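You operate a simulated robot arm through the tools that you are given. There is no shell and no other tool. Be economical: measure what you need, move in short steps, check, and stop when the job is done.

Carry out the task below with a simulated robot arm. There is one attempt and no reset: what you move stays moved.

JOB
Brush the crust off the first stand's ring, then clamp plate 13 there instead.
Fine: ring clamped while it is brushed, then laid beyond the stand; brush back in its hole.

Only the result counts: the job must be done as asked and must still hold three seconds after the hand-in. Knocking over, shifting, dropping, spilling or breaking anything else fails it.

ROBOT AND FRAMES
A 7-joint arm with a two-finger parallel gripper, fixed in place. Base frame: the origin is at the foot of the arm, x ahead of it, y to its left, z up; the work surface is at about z = 0. Lengths are in m, angles in degrees, forces in N, time in s.
With the tool pointing down near the work surface it reaches from about 0.24 to 0.62 m from the base axis. Its first joint turns from -66.0 to 66.0 degrees. Payload 2.6 kg.
The tool frame sits at the grasp point between the pads (the TCP): z along the fingers, y along the line on which they close. The tips reach 0.03 m beyond it. The gripper opens to 0.094 m. The fingers are 0.028 m wide and 0.01 m thick; the gripper's body (0.05 by 0.096 m) begins 0.055 m behind the TCP.
Orientation is that of the tool frame in the base frame, as [roll, pitch, yaw] about the fixed x, y, z axes, in that order (R = Rz(yaw) Ry(pitch) Rx(roll)). With the fingers straight down and closing along the base's y, the tool's x points along the base's -x, its y along +y and its z along -z.

CONTROLS
- The arm moves only by the tool arm_command. Its argument "steps" is a list of rows, each a list of 6 numbers: the shift along the tool's x, y, z in cm, then the turn, a rotation vector about the tool's x, y, z in degrees. In form: [[dx, dy, dz, rx, ry, rz], ...]. A call has 1 to 10 rows; each row is the pose to reach, as a shift and turn from the pose commanded when the call began, along the tool's axes at that moment. "jaw" is the opening in per cent of the stroke, from 0 (shut) to 100 (fully open), set as the call begins (left out, the last holds). Rows are played at 5 a second. More than 0.05 m and 8.6 degrees between two rows, or a gripper value outside its range, and nothing of the call is played. A pose out of reach is approached as far as the arm can. The call stops where the force on the tool passes 90 N (or 10 N more than at its start, if that is more) or the arm is blocked; 0.2 s more then pass. Each finger travels about 0.072 m/s and halts on what it meets, pressing with about 20 N; the grip force reading is that of the motor and also rises with nothing between the fingers. The clock runs only during rows and for 0.2 s after the last one: add rows that repeat a pose to give the fingers time. It gives the time, the measured TCP pose, the force on the tool (base axes), the opening and the grip force at its end, in the units of the frame above (readings bear some noise), and new pictures: "pictures" is both (left out), scene, wrist or none.
- Cameras (640 x 400 px; columns grow to the right, rows downward): "scene" is fixed at [-0.0138, 0.4177, 0.5572]; the picture's right is [-1.00, -0.09, 0.00], its down [-0.05, 0.56, -0.82] and it looks along [0.07, -0.82, -0.57] (base axes); focal length 242 px, centre (320, 200). "wrist" rides on the gripper at [0.076, 0.014, -0.103] in the tool frame; the picture's right is [-0.18, 0.98, 0.00], its down [-0.75, -0.14, -0.64] and it looks along [-0.63, -0.12, 0.77] (tool axes); focal length 243 px, centre (320, 200). There is no depth. A picture from a camera that has moved, and an enlarged one, comes with that camera's place and axes in the base frame and with its lens. The place of the scene camera against the robot may be out by one fixed shift of up to 0.012 m in any direction.
- inspect(camera, box): a new picture of the part [left, top, right, bottom] of that camera's present view, enlarged. No time passes.
- sign_off(): hands the job in; it is judged then, once.

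Go step by step. Nothing tells you positions but the pictures and the camera data: compare them with the known pose of the tool, close in by small moves and look again before you grip or let go. The budget is 120 turns and 200 pictures, counting those below and the enlarged ones. Unless the task says otherwise, let go and move clear before handing in, and close with one line.

The tools are called after "Call:" as name(argument=value, ...) on one line, values as JSON. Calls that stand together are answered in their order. arm_command: Moves the arm, as the interface text tells. Its arguments: {"type":"object","properties":{"steps":{"type":"array"},"jaw":{"type":"number"},"pictures":{"type":"string","enum":["both","scene","wrist","none"]}},"required":["steps"]} The other tools are called the same way: inspect (camera, box) takes an enlarged picture of a part of a camera's view; sign_off () hands the job in.

At the start:

```text
t: 0.0
tool_pos: [0.3413, -0.1112, 0.4323]
tcp_rot: [180.0, 0.0, 179.9]
contact_force: [-0.4, 0.2, 0.6]
finger_gap: 0.094
grip_force: 0.2
```

scene: 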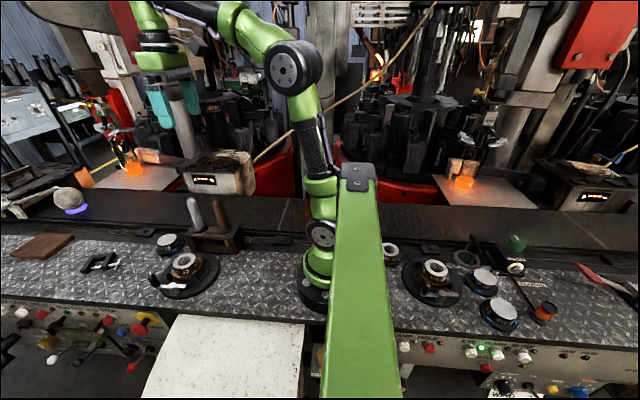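
wrist: 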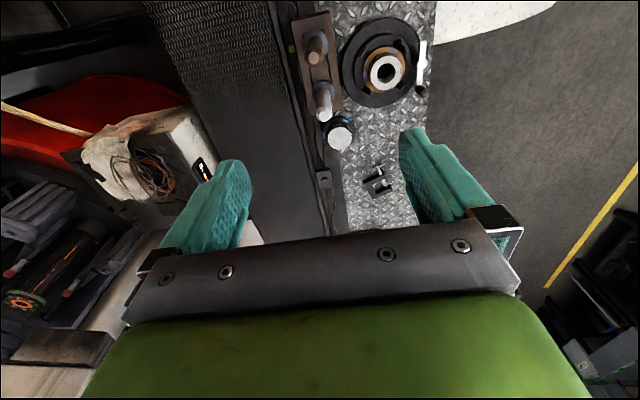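

I see a bench with stands, a tool block with two upright handles, and small discs/rings. I'll enlarge the views to identify stands, ring, brush and plate 13.

Call:
inspect(camera="scene", box=[60, 180, 320, 340])

Call:
inspect(camera="scene", box=[370, 210, 630, 370])

Call:
inspect(camera="wrist", box=[270, 0, 450, 220])

```text
2.46 times, centred on (190, 260) of scene
camera zoom: at [-0.0138, 0.4177, 0.5572], right [-1.0, -0.09, 0.0], down [-0.05, 0.56, -0.82], along [0.07, -0.82, -0.57], focal length 595 px, centre (640, 52)
```

zoom: 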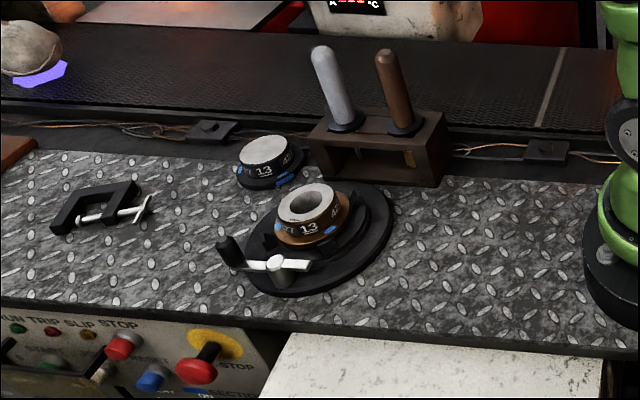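

```text
2.46 times, centred on (500, 290) of scene
camera zoom: at [-0.0138, 0.4177, 0.5572], right [-1.0, -0.09, 0.0], down [-0.05, 0.56, -0.82], along [0.07, -0.82, -0.57], focal length 595 px, centre (-123, -22)
```

zoom: 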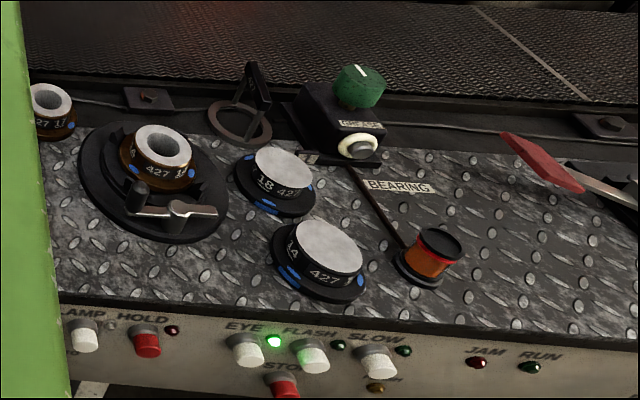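

```text
1.82 times, centred on (360, 110) of wrist
camera zoom: at [0.2659, -0.0977, 0.5357], right [0.18, 0.98, 0.0], down [0.75, -0.14, 0.64], along [0.63, -0.12, -0.77], focal length 441 px, centre (247, 364)
```

zoom: 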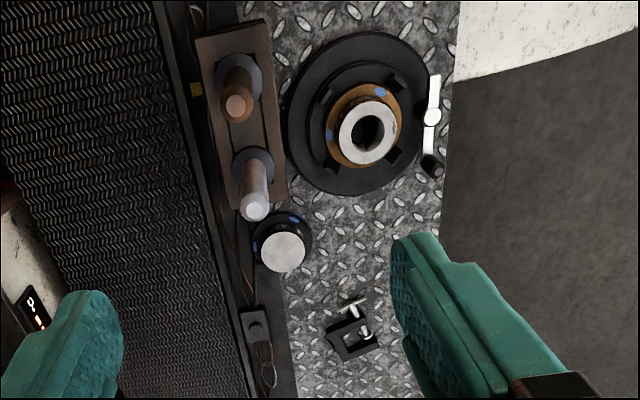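

The reachable stand is the left one, at about (0.39, 0.00), with its rusty ring and lever. The tool block is at about (0.32–0.41, -0.117) and plate 13 at about (0.51, -0.10). I'll move closer to study the stand.

Call:
arm_command(steps=[[1, 2.2, 3.2, 0, 0, 0], [2, 4.4, 6.4, 0, 0, 0], [3, 6.6, 9.6, 0, 0, 0], [4, 8.8, 12.8, 0, 0, 0], [5, 11, 16, 0, 0, 0], [5, 11, 16, 0, 0, 0]], jaw=100, pictures="wrist")

Call:
inspect(camera="scene", box=[180, 190, 250, 260])

Call:
inspect(camera="scene", box=[140, 230, 230, 310])

```text
t: 1.4
tool_pos: [0.2917, 0.0001, 0.2726]
tcp_rot: [179.9, 0.1, 179.8]
contact_force: [-0.4, 0.0, 0.5]
finger_gap: 0.0939
grip_force: 0.1
camera wrist: at [0.2159, 0.0133, 0.3747], right [0.19, 0.98, 0.0], down [0.75, -0.14, 0.64], along [0.63, -0.12, -0.77], focal length 243 px, centre (320, 200)
```

wrist: 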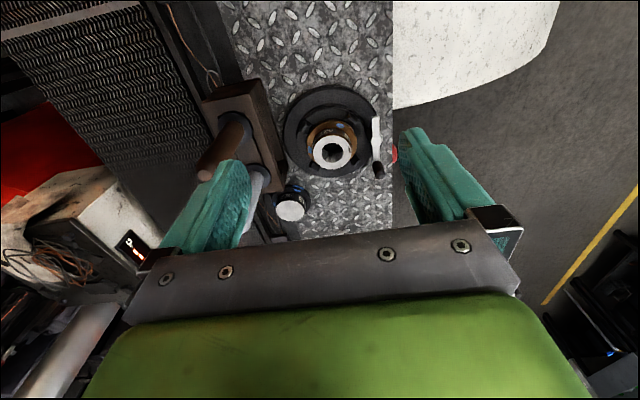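

```text
5.71 times, centred on (215, 225) of scene
camera zoom: at [-0.0138, 0.4177, 0.5572], right [-1.0, -0.09, 0.0], down [-0.05, 0.56, -0.82], along [0.07, -0.82, -0.57], focal length 1382 px, centre (920, 57)
```

zoom: 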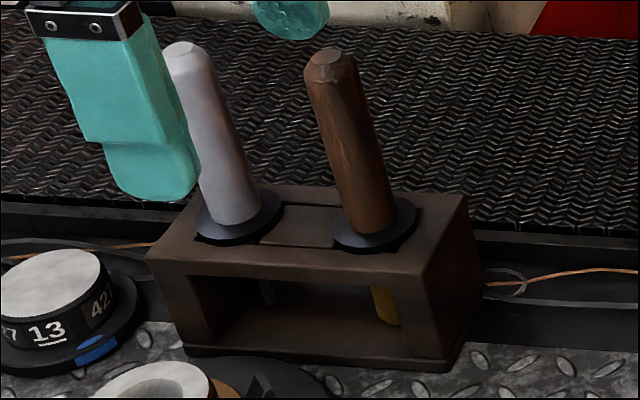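

```text
5.00 times, centred on (185, 270) of scene
camera zoom: at [-0.0138, 0.4177, 0.5572], right [-1.0, -0.09, 0.0], down [-0.05, 0.56, -0.82], along [0.07, -0.82, -0.57], focal length 1209 px, centre (995, -150)
```

zoom: 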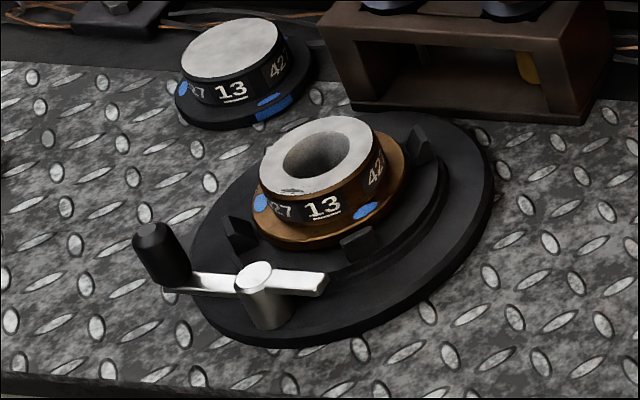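

The brown handle carries something yellow (likely the brush), while the grey one holds a thin pin. The stand has a swivelling toe clamp with a post at about (0.386, 0.072), currently swung off the ring. I'll look at it closer from the wrist.

Call:
arm_command(steps=[[0.3, 1.75, 3, 0, 0, 0], [0.6, 3.5, 6, 0, 0, 0], [0.8, 5.2, 9, 0, 0, 0], [1, 7, 12, 0, 0, 0], [1, 7, 12, 0, 0, 0]], pictures="none")

Call:
inspect(camera="wrist", box=[200, 20, 440, 240])

```text
t: 2.6
tool_pos: [0.2795, 0.0687, 0.1508]
tcp_rot: [180.0, 0.0, 180.0]
contact_force: [1.2, 0.2, 0.6]
finger_gap: 0.0938
grip_force: 0.0
```

```text
1.82 times, centred on (320, 130) of wrist
camera zoom: at [0.2046, 0.0822, 0.2545], right [0.18, 0.98, 0.0], down [0.75, -0.14, 0.64], along [0.63, -0.12, -0.77], focal length 441 px, centre (320, 327)
```

zoom: 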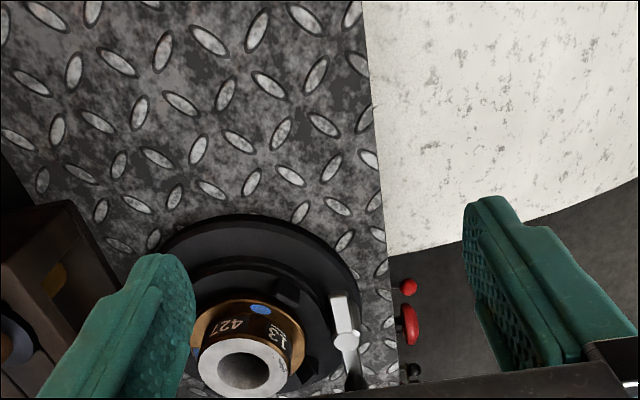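

The stand sits low in this view, so I'll raise and tilt the tool to look at it more directly.

Call:
arm_command(steps=[[0, -1, -2, 0, -7, 0], [0, -2, -4, 0, -14, 0], [0, -3, -6, 0, -21, 0], [0, -3, -6, 0, -28, 0], [0, -3, -6, 0, -28, 0]], pictures="none")

Call:
inspect(camera="wrist", box=[220, 70, 420, 230])

```text
t: 3.8
tool_pos: [0.2806, 0.0385, 0.2126]
tcp_rot: [180.0, 28.1, 179.9]
contact_force: [-0.5, -0.1, -0.2]
finger_gap: 0.094
grip_force: 0.2
```

```text
2.50 times, centred on (320, 150) of wrist
camera zoom: at [0.1664, 0.0517, 0.2675], right [0.16, 0.98, 0.09], down [0.36, -0.14, 0.92], along [0.92, -0.12, -0.38], focal length 606 px, centre (320, 325)
```

zoom: 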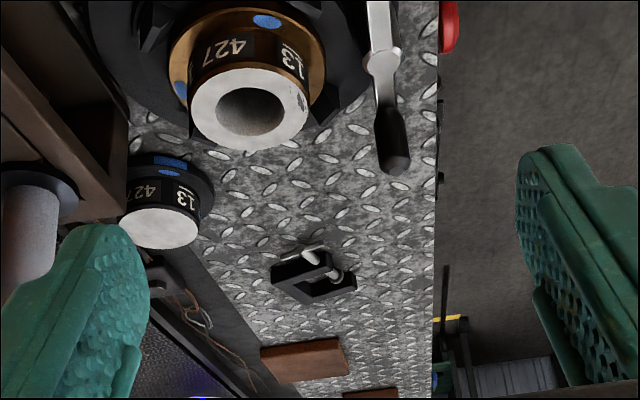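

A dark smudge on the ring's top face may be the crust. Zooming in on it.

Call:
inspect(camera="wrist", box=[250, 20, 380, 150])

Call:
inspect(camera="scene", box=[165, 245, 215, 295])

```text
3.08 times, centred on (315, 85) of wrist
camera zoom: at [0.1664, 0.0517, 0.2675], right [0.16, 0.98, 0.09], down [0.36, -0.14, 0.92], along [0.92, -0.12, -0.38], focal length 746 px, centre (335, 554)
```

zoom: 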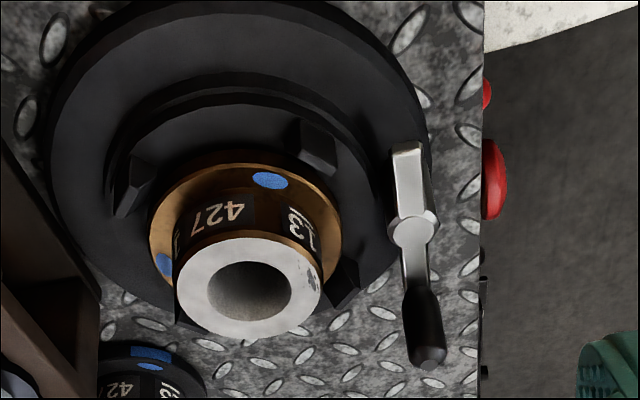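

```text
8.00 times, centred on (190, 270) of scene
camera zoom: at [-0.0138, 0.4177, 0.5572], right [-1.0, -0.09, 0.0], down [-0.05, 0.56, -0.82], along [0.07, -0.82, -0.57], focal length 1934 px, centre (1360, -360)
```

zoom: 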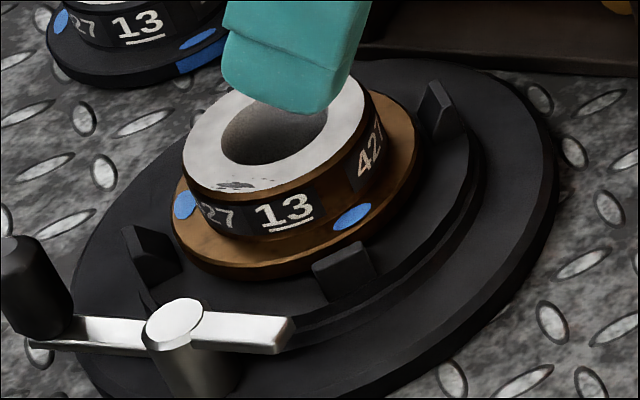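

The crust is a small dark patch on the ring's top face, at the +x/+y rim. I place the ring top at about (0.385, -0.002, 0.065), the lever post at (0.390, 0.063) and the knob top at (0.435, 0.061, 0.072). I'll straighten the tool and move above the knob.

Call:
arm_command(steps=[[-2.67, 0.56, 3.19, 0, 7, 0], [-5.33, 1.12, 6.38, 0, 14, 0], [-8, 1.69, 9.56, 0, 21, 0], [-10.66, 2.25, 12.75, 0, 28, 0], [-10.66, 2.25, 12.75, 0, 28, 0], [-10.66, 2.25, 12.75, 0, 28, 0]], jaw=55, pictures="both")

Call:
inspect(camera="wrist", box=[220, 80, 420, 240])

```text
t: 5.2
tool_pos: [0.4353, 0.0602, 0.1496]
tcp_rot: [180.0, 0.0, 180.0]
contact_force: [0.0, -0.7, -0.4]
finger_gap: 0.0518
grip_force: 0.0
camera wrist: at [0.3603, 0.0744, 0.253], right [0.18, 0.98, 0.0], down [0.75, -0.14, 0.64], along [0.63, -0.12, -0.77], focal length 243 px, centre (320, 200)
```

scene: 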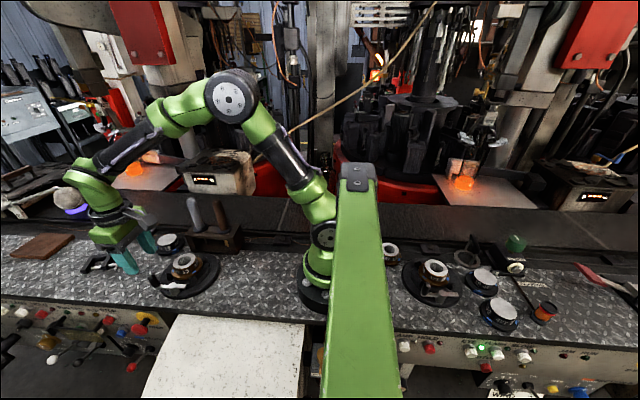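
wrist: 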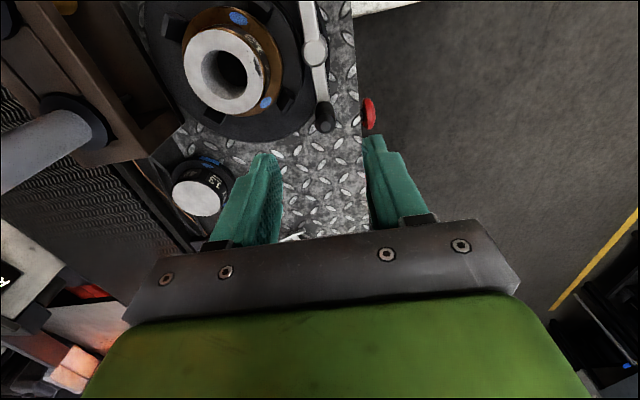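

```text
2.50 times, centred on (320, 160) of wrist
camera zoom: at [0.3603, 0.0744, 0.253], right [0.18, 0.98, 0.0], down [0.75, -0.14, 0.64], along [0.63, -0.12, -0.77], focal length 606 px, centre (320, 300)
```

zoom: 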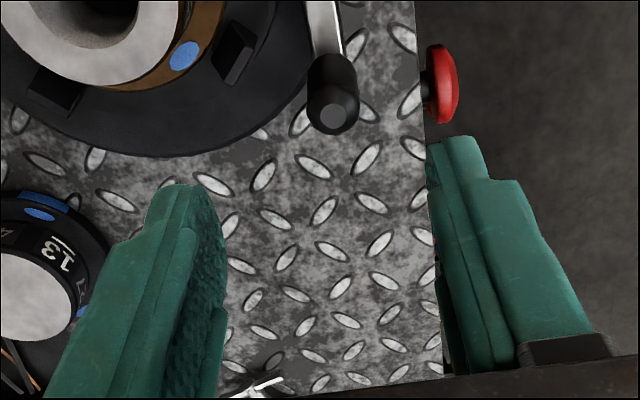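

The knob top refines to (0.435, 0.064). I'll descend around it and close gently.

Call:
arm_command(steps=[[0, 0.4, 2.5, 0, 0, 0], [0, 0.4, 5, 0, 0, 0], [0, 0.4, 7.1, 0, 0, 0], [0, 0.4, 7.1, 0, 0, 0]], pictures="wrist")

Call:
arm_command(steps=[[0, 0, 0, 0, 0, 0], [0, 0, 0, 0, 0, 0], [0, 0, 0, 0, 0, 0]], jaw=15, pictures="both")

```text
t: 6.2
tool_pos: [0.436, 0.0665, 0.0786]
tcp_rot: [-180.0, 0.0, 179.8]
contact_force: [-0.5, -0.7, 0.2]
finger_gap: 0.0515
grip_force: 0.0
camera wrist: at [0.36, 0.0788, 0.1818], right [0.18, 0.98, 0.0], down [0.75, -0.14, 0.64], along [0.63, -0.12, -0.77], focal length 243 px, centre (320, 200)
```

wrist: 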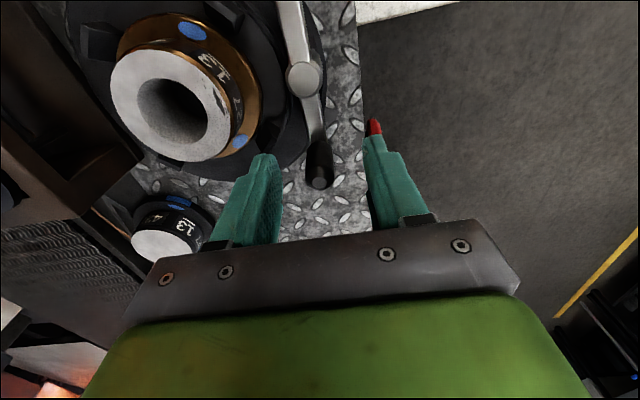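

```text
t: 7.0
tool_pos: [0.4355, 0.0656, 0.0793]
tcp_rot: [180.0, 0.0, 180.0]
contact_force: [1.1, 0.2, -3.6]
finger_gap: 0.0165
grip_force: 44.7
camera wrist: at [0.36, 0.0788, 0.182], right [0.18, 0.98, 0.0], down [0.75, -0.14, 0.64], along [0.63, -0.12, -0.77], focal length 243 px, centre (320, 200)
```

scene: 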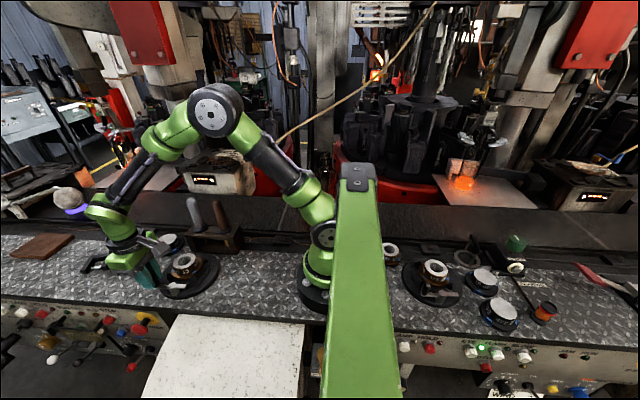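
wrist: 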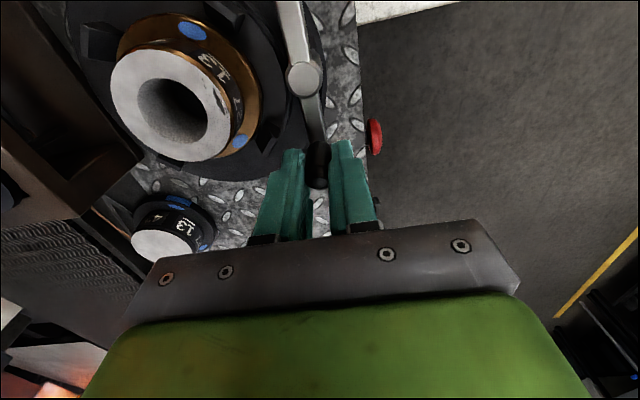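

The knob is gripped (16.5 mm) and the post is at about (0.390, 0.065). I'll swing it along the arc (CCW) so the toe turns onto the flange, and check halfway.

Call:
arm_command(steps=[[0.044, 0.633, 0, 0, 0, -8], [0.176, 1.254, 0, 0, 0, -16], [0.393, 1.851, 0, 0, 0, -24], [0.691, 2.411, 0, 0, 0, -32], [1.065, 2.925, 0, 0, 0, -40], [1.505, 3.381, 0, 0, 0, -48]], pictures="both")

```text
t: 8.4
tool_pos: [0.4196, 0.0994, 0.0783]
tcp_rot: [-180.0, -0.1, -131.7]
contact_force: [3.8, 4.2, -11.3]
finger_gap: 0.0161
grip_force: 44.8
camera wrist: at [0.3597, 0.0512, 0.182], right [-0.61, 0.79, 0.0], down [0.61, 0.47, 0.64], along [0.51, 0.39, -0.77], focal length 243 px, centre (320, 200)
```

scene: 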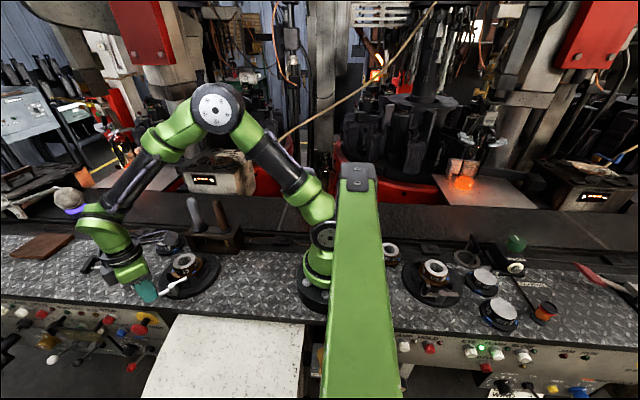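
wrist: 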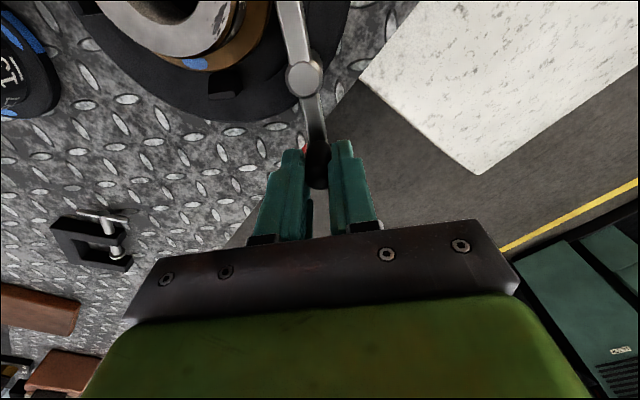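

The lever follows (about 48°). Continuing to bring the toe over the flange.

Call:
arm_command(steps=[[0.044, 0.633, 0.0, 0, 0, -8], [0.176, 1.254, 0.0, 0, 0, -16], [0.393, 1.851, 0.0, 0, 0, -24], [0.691, 2.411, 0.0, 0, 0, -32], [0.98, 2.81, 0, 0, 0, -38]], pictures="both")

Call:
inspect(camera="scene", box=[140, 240, 220, 310])

```text
t: 9.6
tool_pos: [0.3938, 0.111, 0.079]
tcp_rot: [-180.0, 0.1, -93.9]
contact_force: [2.2, 4.5, -10.0]
finger_gap: 0.0165
grip_force: 44.8
camera wrist: at [0.3744, 0.035, 0.1821], right [-0.97, 0.25, 0.0], down [0.19, 0.74, 0.64], along [0.16, 0.62, -0.77], focal length 243 px, centre (320, 200)
```

scene: 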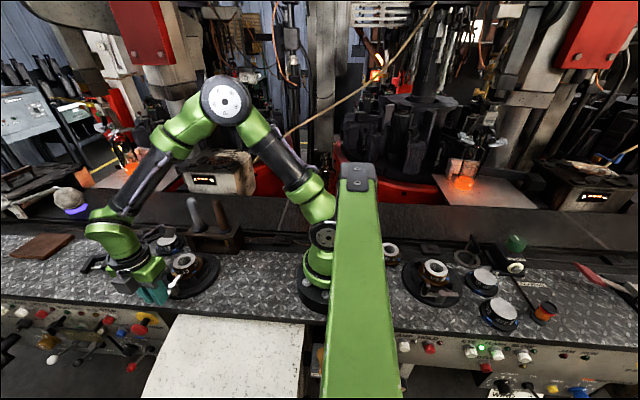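
wrist: 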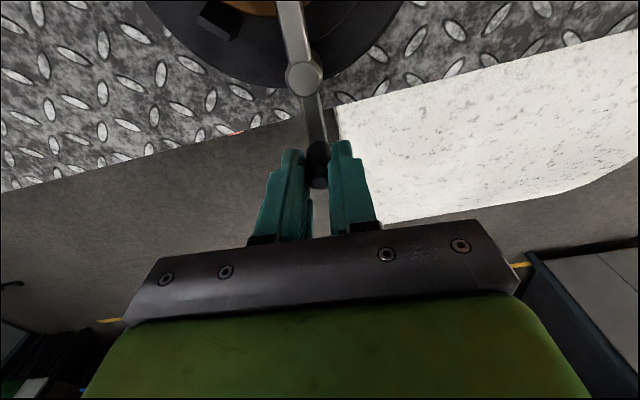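

```text
5.71 times, centred on (180, 275) of scene
camera zoom: at [-0.0137, 0.4177, 0.5572], right [-1.0, -0.09, 0.0], down [-0.05, 0.56, -0.82], along [0.07, -0.82, -0.57], focal length 1382 px, centre (1120, -229)
```

zoom: 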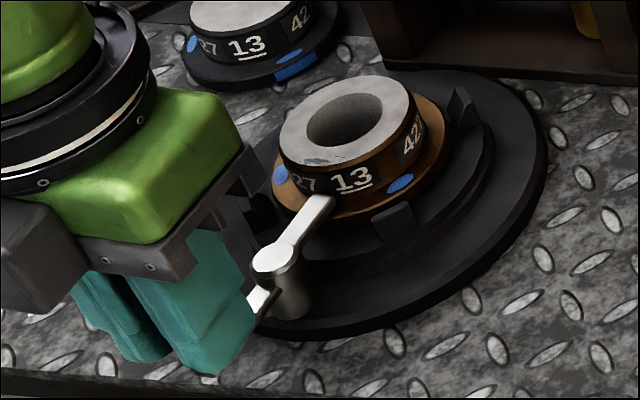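

The toe is now on the flange at 86°. I'll go a few degrees more to feel for a stop, then release.

Call:
arm_command(steps=[[0.01, 0.32, 0.0, 0, 0, -4], [0.03, 0.48, 0.0, 0, 0, -6], [0.03, 0.48, 0.0, 0, 0, -6]], pictures="none")

Call:
inspect(camera="scene", box=[140, 240, 220, 310])

```text
t: 10.4
tool_pos: [0.3893, 0.1103, 0.0785]
tcp_rot: [-179.8, -0.1, -87.9]
contact_force: [16.5, 4.4, -19.8]
finger_gap: 0.0165
grip_force: 45.1
```

```text
5.71 times, centred on (180, 275) of scene
camera zoom: at [-0.0137, 0.4177, 0.5572], right [-1.0, -0.09, 0.0], down [-0.05, 0.56, -0.82], along [0.07, -0.82, -0.57], focal length 1382 px, centre (1120, -229)
```

zoom: 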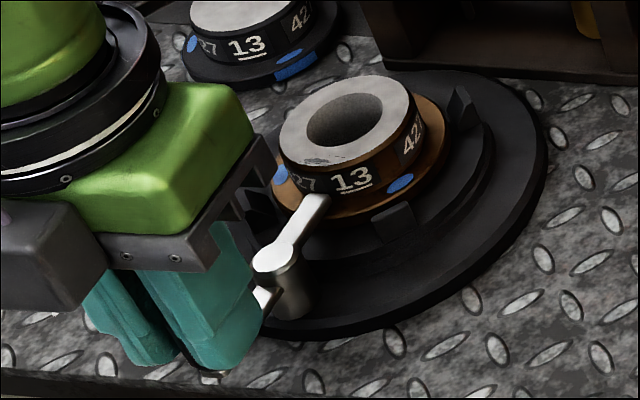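

Resistance has risen, so the lever is at its stop and the ring is clamped. I'll release and lift.

Call:
arm_command(steps=[[0, 0, 0, 0, 0, 0], [0, 0, 0, 0, 0, 0], [0, 0, -3, 0, 0, 0], [0, 0, -7, 0, 0, 0], [0, 0, -12, 0, 0, 0], [0, 0, -12, 0, 0, 8], [0, 0, -12, 0, 0, 16], [0, 0, -12, 0, 0, 24], [0, 0, -12, 0, 0, 32], [0, 0, -12, 0, 0, 40]], jaw=50, pictures="none")

Call:
inspect(camera="scene", box=[140, 240, 220, 310])

```text
t: 12.6
tool_pos: [0.3884, 0.1127, 0.1996]
tcp_rot: [180.0, 0.0, -128.1]
contact_force: [0.2, 0.3, 0.6]
finger_gap: 0.0468
grip_force: 0.1
```

```text
5.71 times, centred on (180, 275) of scene
camera zoom: at [-0.0138, 0.4177, 0.5572], right [-1.0, -0.09, 0.0], down [-0.05, 0.56, -0.82], along [0.07, -0.82, -0.57], focal length 1382 px, centre (1120, -229)
```

zoom: 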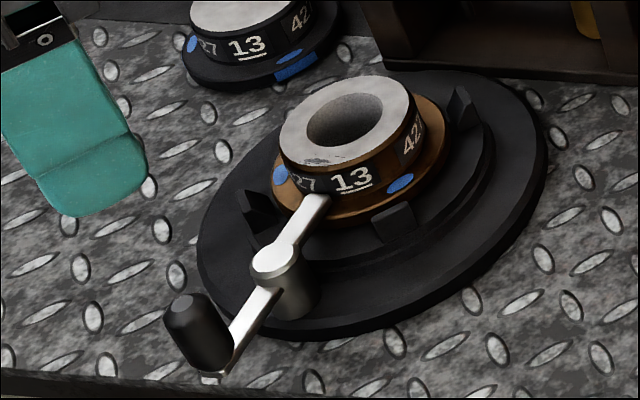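

The lever stays put. I place the brown handle's tip at about (0.324, -0.1165, 0.18); I'll move above it with fingers closing along y.

Call:
arm_command(steps=[[0, 0, -3.5, 0, 0, 0], [0, 0, -7, 0, 0, 0], [3.15, -1.29, -7, 0, 0, 7.4], [6.3, -2.58, -7, 0, 0, 14.8], [9.45, -3.87, -7, 0, 0, 22.2], [12.6, -5.15, -7, 0, 0, 29.6], [15.75, -6.44, -7, 0, 0, 37], [18.9, -7.73, -7, 0, 0, 44.5], [22.05, -9.02, -7, 0, 0, 52], [22.05, -9.02, -7, 0, 0, 52]], jaw=60, pictures="both")

```text
t: 14.8
tool_pos: [0.3235, -0.1205, 0.2687]
tcp_rot: [-179.9, 0.0, 179.8]
contact_force: [0.1, 0.3, 1.2]
finger_gap: 0.0567
grip_force: 0.1
camera wrist: at [0.2489, -0.1059, 0.3721], right [0.19, 0.98, 0.0], down [0.75, -0.14, 0.64], along [0.63, -0.12, -0.77], focal length 243 px, centre (320, 200)
```

scene: 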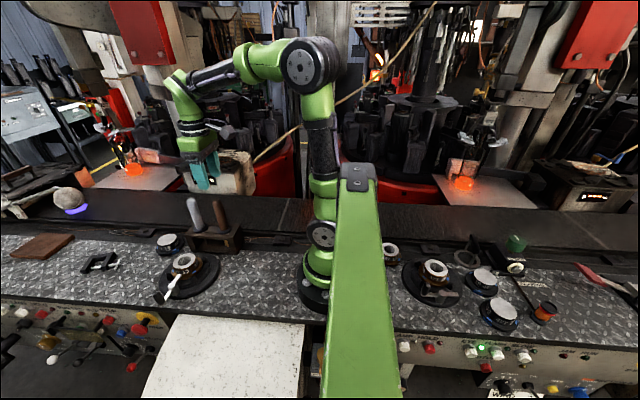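
wrist: 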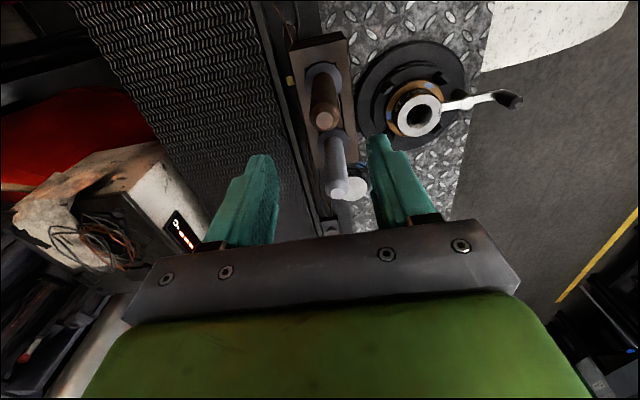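

The handle tip refines to (0.325, -0.115, 0.175). Descending around it, then closing.

Call:
arm_command(steps=[[-0.15, 0.5, 4, 0, 0, 0], [-0.15, 0.5, 7, 0, 0, 0], [-0.15, 0.5, 7, 0, 0, 0]], pictures="wrist")

Call:
inspect(camera="scene", box=[170, 160, 260, 260])

```text
t: 15.6
tool_pos: [0.325, -0.114, 0.1989]
tcp_rot: [-180.0, 0.1, 179.9]
contact_force: [-0.4, 0.3, -0.3]
finger_gap: 0.0565
grip_force: 0.0
camera wrist: at [0.2499, -0.1005, 0.3017], right [0.18, 0.98, 0.0], down [0.75, -0.14, 0.64], along [0.63, -0.12, -0.77], focal length 243 px, centre (320, 200)
```

wrist: 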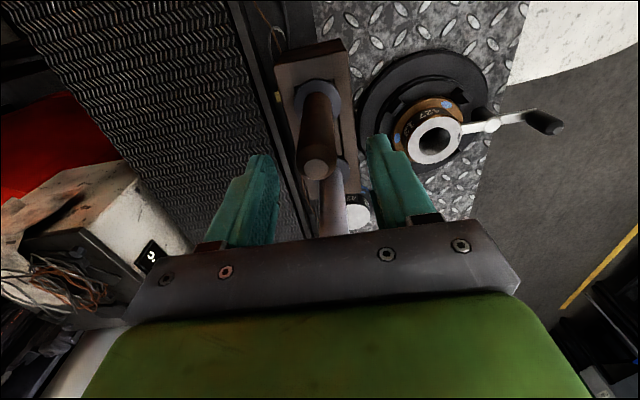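

```text
4.00 times, centred on (215, 210) of scene
camera zoom: at [-0.0138, 0.4177, 0.5572], right [-1.0, -0.09, 0.0], down [-0.05, 0.56, -0.82], along [0.07, -0.82, -0.57], focal length 967 px, centre (740, 160)
```

zoom: 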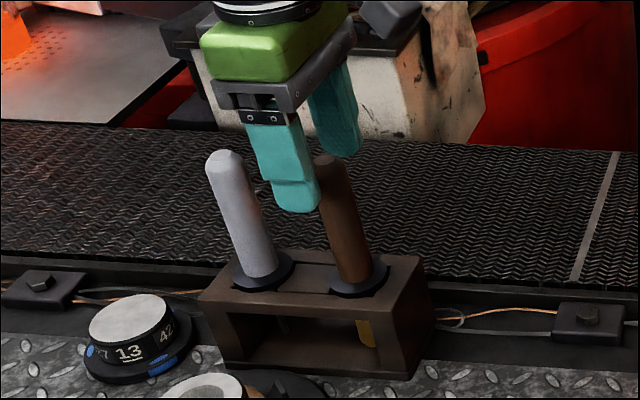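

The handle is centred between the fingers. Lowering to grip height and closing.

Call:
arm_command(steps=[[-0.3, -0.15, 3, 0, 0, 0], [-0.3, -0.15, 6, 0, 0, 0], [-0.3, -0.15, 6, 0, 0, 0]], pictures="wrist")

Call:
arm_command(steps=[[0, 0, 0, 0, 0, 0], [0, 0, 0, 0, 0, 0], [0, 0, 0, 0, 0, 0]], jaw=10, pictures="both")

```text
t: 16.4
tool_pos: [0.3287, -0.1158, 0.1393]
tcp_rot: [179.9, -0.1, 179.9]
contact_force: [1.1, 0.0, 0.0]
finger_gap: 0.0564
grip_force: 0.0
camera wrist: at [0.2527, -0.1019, 0.2417], right [0.19, 0.98, 0.0], down [0.75, -0.14, 0.64], along [0.63, -0.12, -0.77], focal length 243 px, centre (320, 200)
```

wrist: 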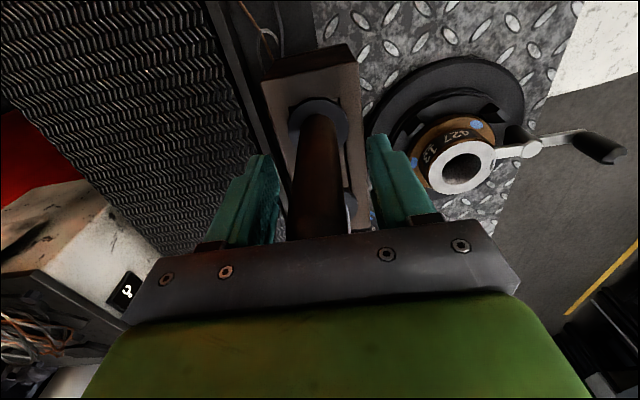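

```text
t: 17.2
tool_pos: [0.3281, -0.1146, 0.1387]
tcp_rot: [-180.0, 0.0, -180.0]
contact_force: [0.5, -0.6, -0.5]
finger_gap: 0.0247
grip_force: 21.0
camera wrist: at [0.2526, -0.1019, 0.2419], right [0.18, 0.98, 0.0], down [0.75, -0.14, 0.64], along [0.63, -0.12, -0.77], focal length 243 px, centre (320, 200)
```

scene: 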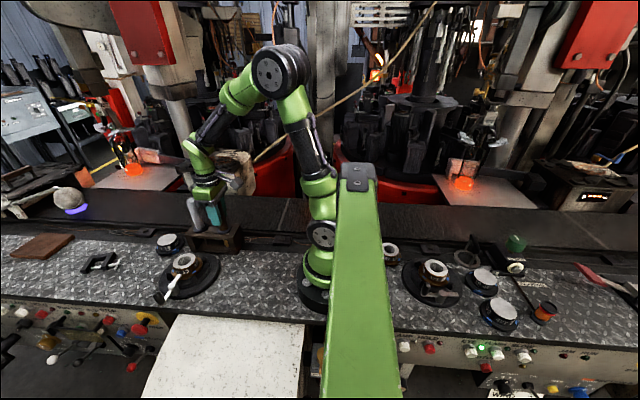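
wrist: 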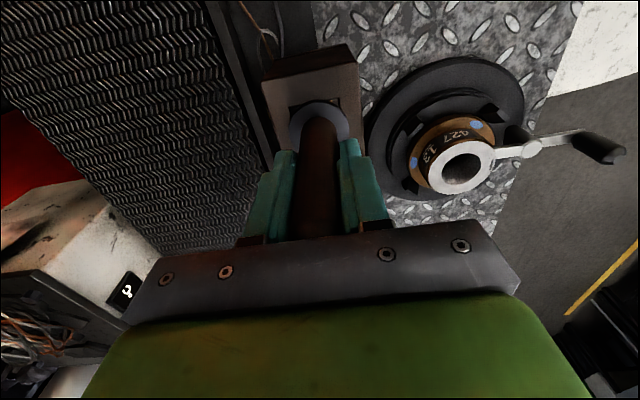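

The handle is gripped (24.7 mm). Lifting it straight up to see the brush.

Call:
arm_command(steps=[[0, 0, -1, 0, 0, 0], [0, 0, -3, 0, 0, 0], [0, 0, -6, 0, 0, 0], [0, 0, -9, 0, 0, 0], [0, 0, -12, 0, 0, 0], [0, 0, -12, 0, 0, 0]], pictures="both")

Call:
inspect(camera="scene", box=[170, 160, 260, 260])

```text
t: 18.6
tool_pos: [0.3287, -0.1146, 0.2582]
tcp_rot: [180.0, 0.0, -179.9]
contact_force: [-0.7, 0.1, -1.2]
finger_gap: 0.025
grip_force: 19.9
camera wrist: at [0.2517, -0.1019, 0.3625], right [0.18, 0.98, 0.0], down [0.75, -0.14, 0.64], along [0.63, -0.12, -0.77], focal length 243 px, centre (320, 200)
```

scene: 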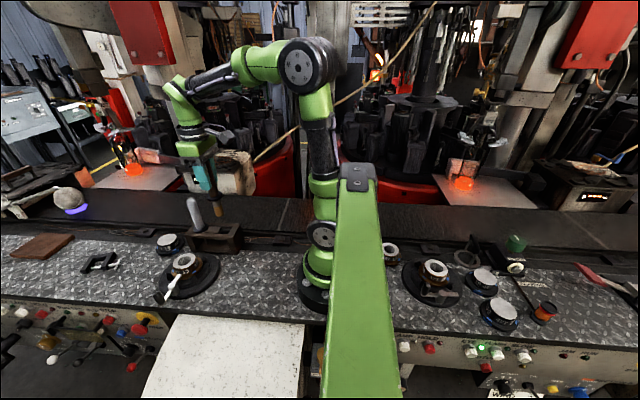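
wrist: 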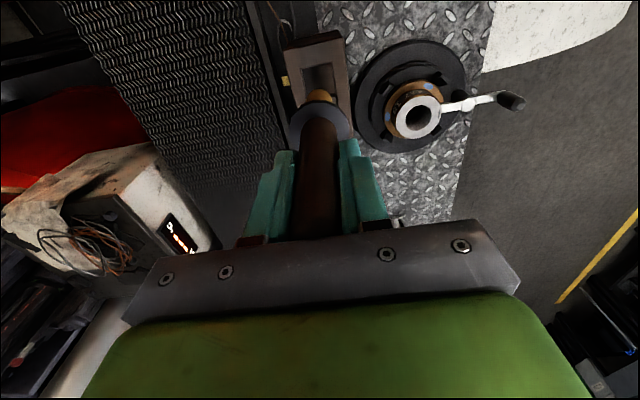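

```text
4.00 times, centred on (215, 210) of scene
camera zoom: at [-0.0138, 0.4177, 0.5572], right [-1.0, -0.09, 0.0], down [-0.05, 0.56, -0.82], along [0.07, -0.82, -0.57], focal length 967 px, centre (740, 160)
```

zoom: 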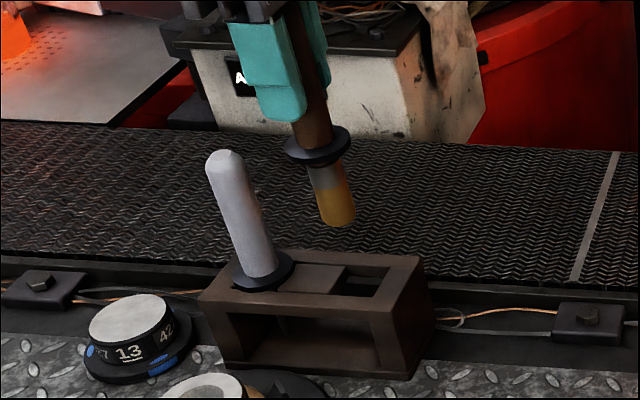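

The brush with brass bristles is out; its tip sits about 0.128 below the TCP. I'll zoom in on the crust and the ring.

Call:
inspect(camera="wrist", box=[370, 70, 450, 150])

Call:
inspect(camera="scene", box=[165, 248, 205, 278])

Call:
inspect(camera="wrist", box=[270, 30, 370, 180])

```text
5.00 times, centred on (410, 110) of wrist
camera zoom: at [0.2517, -0.1019, 0.3625], right [0.18, 0.98, 0.0], down [0.75, -0.14, 0.64], along [0.63, -0.12, -0.77], focal length 1213 px, centre (-130, 650)
```

zoom: 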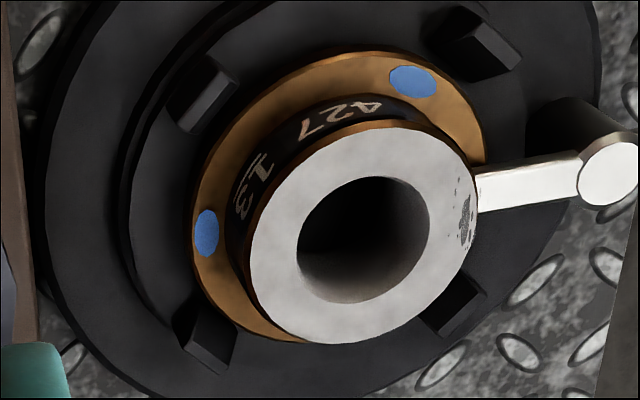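

```text
13.33 times, centred on (185, 263) of scene
camera zoom: at [-0.0138, 0.4177, 0.5572], right [-1.0, -0.09, 0.0], down [-0.05, 0.56, -0.82], along [0.07, -0.82, -0.57], focal length 3224 px, centre (2120, -640)
```

zoom: 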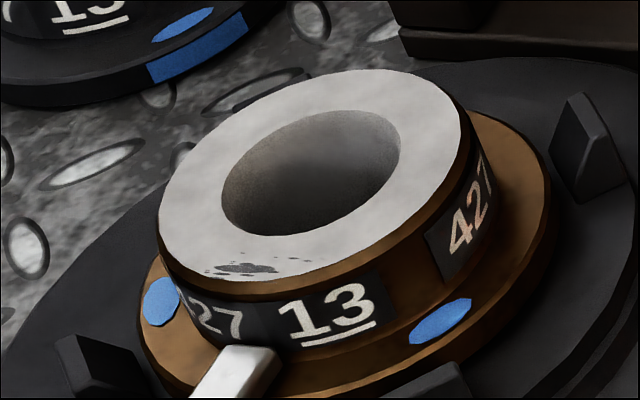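

```text
2.67 times, centred on (320, 105) of wrist
camera zoom: at [0.2517, -0.1019, 0.3625], right [0.18, 0.98, 0.0], down [0.75, -0.14, 0.64], along [0.63, -0.12, -0.77], focal length 647 px, centre (320, 453)
```

zoom: 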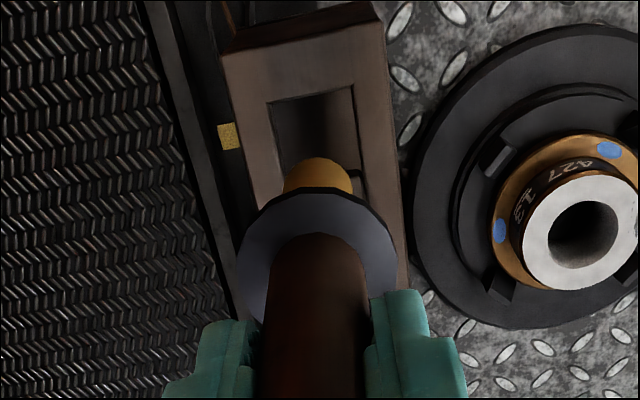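

The crust lies around (0.387, 0.020, 0.065). I'll carry the brush over it, staying above contact.

Call:
arm_command(steps=[[-1.6, 3.4, 0, 0, 0, 0], [-3.2, 6.8, 0, 0, 0, 0], [-4.9, 10.2, 0, 0, 0, 0], [-6.5, 13.5, 1.5, 0, 0, 0], [-6.5, 13.5, 3, 0, 0, 0], [-6.5, 13.5, 3, 0, 0, 0]], pictures="both")

Call:
inspect(camera="scene", box=[155, 208, 225, 283])

Call:
inspect(camera="wrist", box=[270, 30, 370, 180])

```text
t: 20.0
tool_pos: [0.3916, 0.0212, 0.2289]
tcp_rot: [180.0, 0.0, 180.0]
contact_force: [0.8, -0.5, -0.6]
finger_gap: 0.0243
grip_force: 19.5
camera wrist: at [0.3169, 0.0338, 0.332], right [0.18, 0.98, 0.0], down [0.75, -0.14, 0.64], along [0.63, -0.12, -0.77], focal length 243 px, centre (320, 200)
```

scene: 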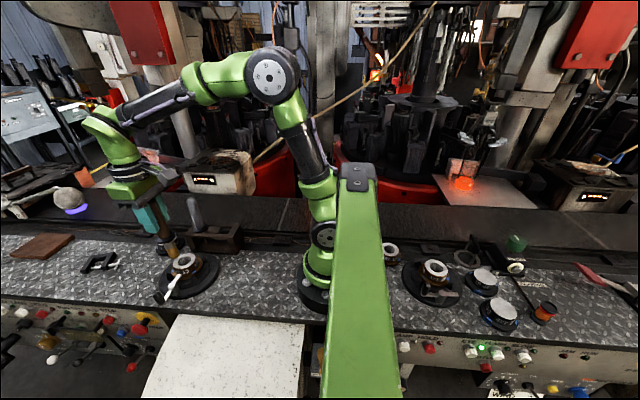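
wrist: 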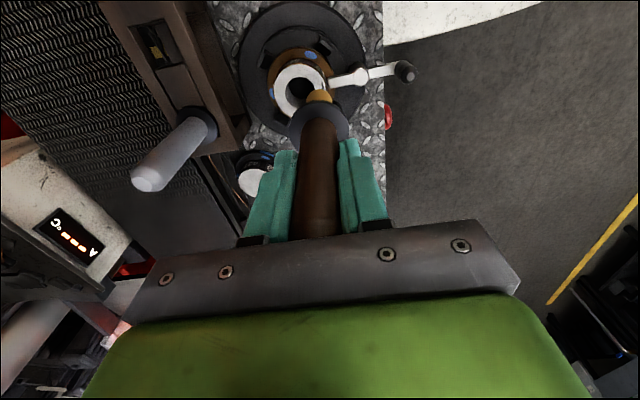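

```text
5.33 times, centred on (190, 246) of scene
camera zoom: at [-0.0138, 0.4177, 0.5572], right [-1.0, -0.09, 0.0], down [-0.05, 0.56, -0.82], along [0.07, -0.82, -0.57], focal length 1290 px, centre (1013, -43)
```

zoom: 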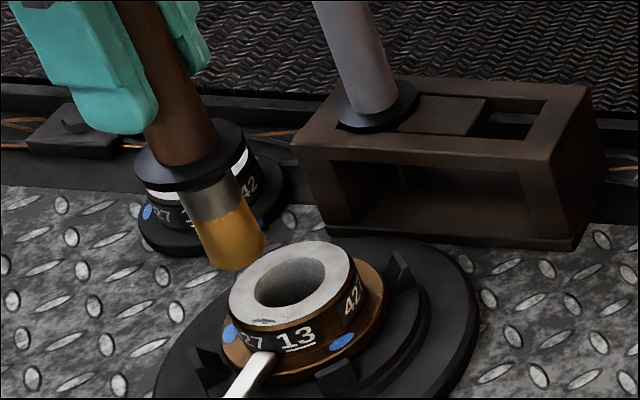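

```text
2.67 times, centred on (320, 105) of wrist
camera zoom: at [0.3169, 0.0338, 0.332], right [0.18, 0.98, 0.0], down [0.75, -0.14, 0.64], along [0.63, -0.12, -0.77], focal length 647 px, centre (320, 453)
```

zoom: 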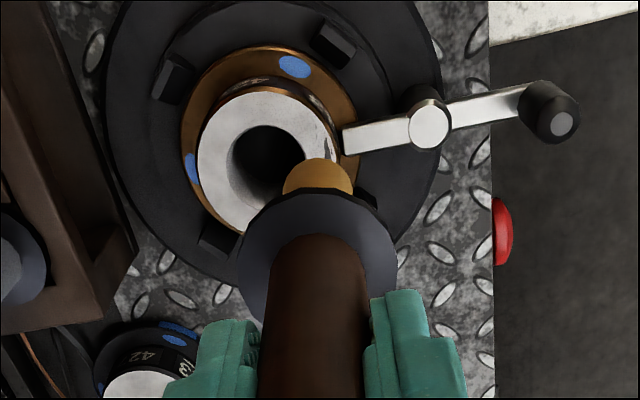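

The brush tip is above the crust with roughly 3.5 cm to go. I'll lower carefully until I feel contact.

Call:
arm_command(steps=[[0, 0, 1.5, 0, 0, 0], [0, 0, 2.8, 0, 0, 0], [0, 0, 2.8, 0, 0, 0]], pictures="none")

Call:
inspect(camera="scene", box=[155, 228, 215, 283])

```text
t: 20.8
tool_pos: [0.394, 0.0201, 0.2017]
tcp_rot: [180.0, -0.1, 179.9]
contact_force: [-0.2, -0.1, -1.2]
finger_gap: 0.0242
grip_force: 19.7
```

```text
7.27 times, centred on (185, 256) of scene
camera zoom: at [-0.0138, 0.4177, 0.5572], right [-1.0, -0.09, 0.0], down [-0.05, 0.56, -0.82], along [0.07, -0.82, -0.57], focal length 1758 px, centre (1302, -204)
```

zoom: 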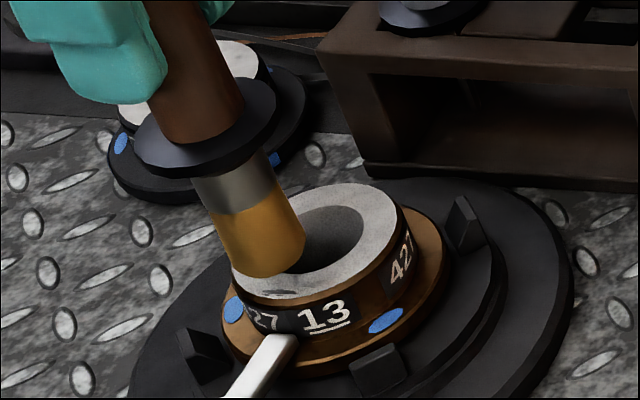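

About 8 mm remain; I'll nudge toward the rim and feel for contact in millimetre steps.

Call:
arm_command(steps=[[0.2, 0.3, 0.3, 0, 0, 0], [0.3, 0.5, 0.5, 0, 0, 0], [0.3, 0.5, 0.7, 0, 0, 0], [0.3, 0.5, 0.7, 0, 0, 0]], pictures="none")

Call:
inspect(camera="scene", box=[155, 228, 215, 283])

Call:
inspect(camera="wrist", box=[270, 0, 410, 180])

```text
t: 21.8
tool_pos: [0.3897, 0.0256, 0.1945]
tcp_rot: [180.0, -0.1, 180.0]
contact_force: [-0.2, -0.2, -0.6]
finger_gap: 0.0245
grip_force: 20.5
```

```text
7.27 times, centred on (185, 256) of scene
camera zoom: at [-0.0138, 0.4177, 0.5572], right [-1.0, -0.09, 0.0], down [-0.05, 0.56, -0.82], along [0.07, -0.82, -0.57], focal length 1758 px, centre (1302, -204)
```

zoom: 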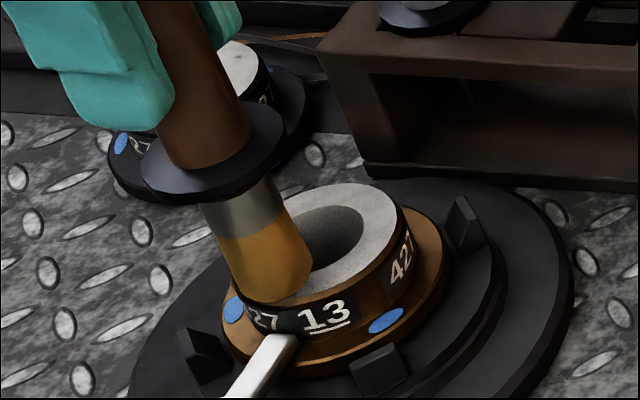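

```text
2.22 times, centred on (340, 90) of wrist
camera zoom: at [0.3145, 0.0386, 0.2973], right [0.18, 0.98, 0.0], down [0.75, -0.14, 0.64], along [0.63, -0.12, -0.77], focal length 539 px, centre (276, 444)
```

zoom: 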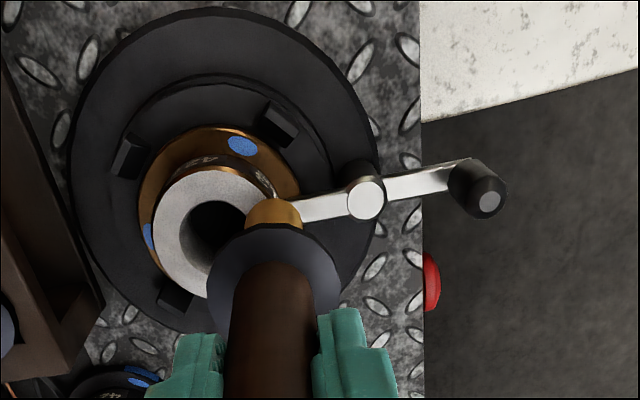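

The brush covers the crust but there is no contact yet. Lowering further in millimetres.

Call:
arm_command(steps=[[0, 0, 0.2, 0, 0, 0], [0, 0, 0.3, 0, 0, 0], [0, 0, 0.3, 0, 0, 0]], pictures="none")

Call:
arm_command(steps=[[0, 0, 0.2, 0, 0, 0], [0, 0, 0.3, 0, 0, 0], [0, 0, 0.3, 0, 0, 0]], pictures="none")

Call:
inspect(camera="scene", box=[155, 228, 215, 283])

```text
t: 22.6
tool_pos: [0.3902, 0.0266, 0.1918]
tcp_rot: [-180.0, 0.0, -180.0]
contact_force: [0.3, 0.3, -0.7]
finger_gap: 0.0245
grip_force: 19.6
```

```text
t: 23.4
tool_pos: [0.3916, 0.0254, 0.1873]
tcp_rot: [180.0, -0.1, 179.9]
contact_force: [0.0, 0.7, -0.8]
finger_gap: 0.0247
grip_force: 20.2
```

```text
7.27 times, centred on (185, 256) of scene
camera zoom: at [-0.0138, 0.4177, 0.5572], right [-1.0, -0.09, 0.0], down [-0.05, 0.56, -0.82], along [0.07, -0.82, -0.57], focal length 1758 px, centre (1302, -204)
```

zoom: 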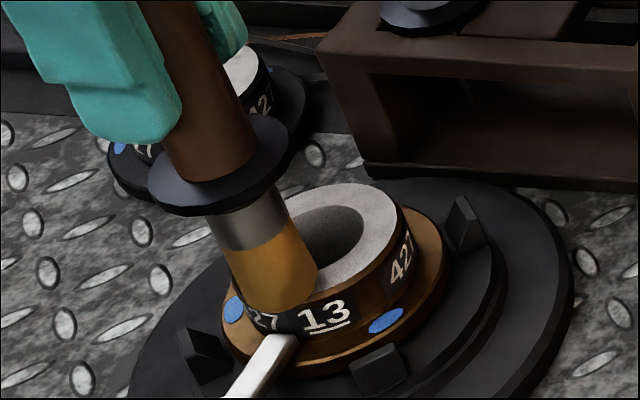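

Still a few millimetres above by the picture. Continuing down in small steps.

Call:
arm_command(steps=[[0, 0, 0.15, 0, 0, 0], [0, 0, 0.25, 0, 0, 0], [0, 0, 0.25, 0, 0, 0]], pictures="none")

Call:
arm_command(steps=[[0, 0, 0.15, 0, 0, 0], [0, 0, 0.25, 0, 0, 0], [0, 0, 0.25, 0, 0, 0]], pictures="none")

Call:
inspect(camera="scene", box=[155, 228, 215, 283])

```text
t: 24.2
tool_pos: [0.3903, 0.0246, 0.1865]
tcp_rot: [-180.0, 0.1, 179.9]
contact_force: [-0.8, 0.2, 0.8]
finger_gap: 0.0246
grip_force: 20.1
```

```text
t: 25.0
tool_pos: [0.3916, 0.0244, 0.1847]
tcp_rot: [-179.9, 0.4, 179.9]
contact_force: [0.7, 1.3, 16.3]
finger_gap: 0.0244
grip_force: 20.1
```

```text
7.27 times, centred on (185, 256) of scene
camera zoom: at [-0.0139, 0.4177, 0.5572], right [-1.0, -0.09, 0.0], down [-0.05, 0.56, -0.82], along [0.07, -0.82, -0.57], focal length 1758 px, centre (1302, -204)
```

zoom: 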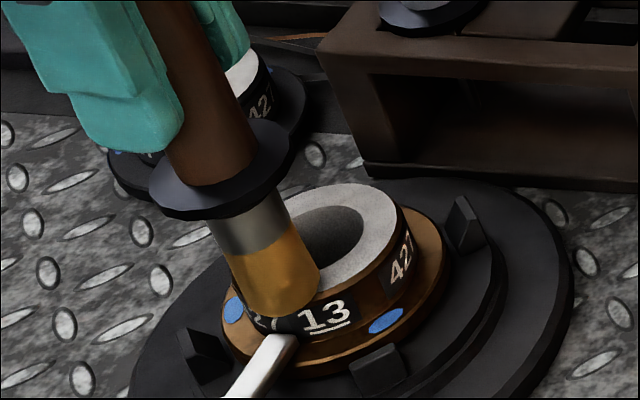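

Contact at 16 N. Now scrubbing back and forth over the crust with slightly reduced pressure.

Call:
arm_command(steps=[[0.6, -0.3, -0.05, 0, 0, 0], [1.2, -0.3, -0.05, 0, 0, 0], [0.4, -0.3, -0.05, 0, 0, 0], [-0.4, -0.3, -0.05, 0, 0, 0], [-1.2, -0.3, -0.05, 0, 0, 0], [-0.4, -0.2, -0.05, 0, 0, 0], [0.4, -0.2, -0.05, 0, 0, 0], [1.2, -0.2, -0.05, 0, 0, 0], [0.4, -0.2, -0.05, 0, 0, 0], [0, -0.2, -0.05, 0, 0, 0]], pictures="none")

Call:
arm_command(steps=[[0, -0.2, -2, 0, 0, 0], [0, -0.2, -4, 0, 0, 0], [2, -2, -5, 0, 0, 0], [4, -4, -5, 0, 0, 0], [4, -4, -5, 0, 0, 0]], pictures="none")

Call:
inspect(camera="scene", box=[155, 228, 215, 283])

```text
t: 27.2
tool_pos: [0.39, 0.0224, 0.1832]
tcp_rot: [180.0, 0.0, 180.0]
contact_force: [-0.7, 0.2, -1.0]
finger_gap: 0.0241
grip_force: 19.9
```

```text
t: 28.4
tool_pos: [0.3506, -0.0172, 0.2341]
tcp_rot: [180.0, 0.0, -179.9]
contact_force: [0.0, 0.3, -0.4]
finger_gap: 0.0244
grip_force: 19.7
```

```text
7.27 times, centred on (185, 256) of scene
camera zoom: at [-0.0138, 0.4177, 0.5572], right [-1.0, -0.09, 0.0], down [-0.05, 0.56, -0.82], along [0.07, -0.82, -0.57], focal length 1758 px, centre (1302, -204)
```

zoom: 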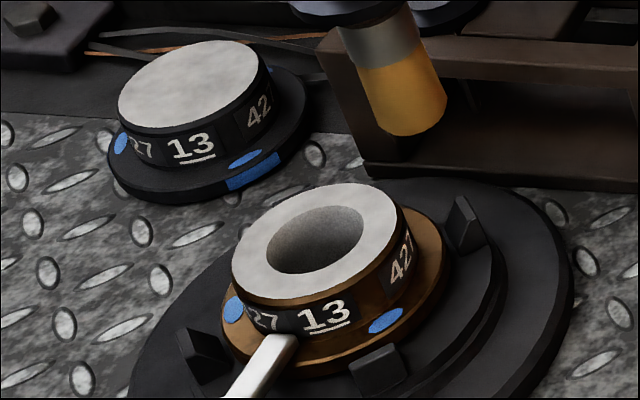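

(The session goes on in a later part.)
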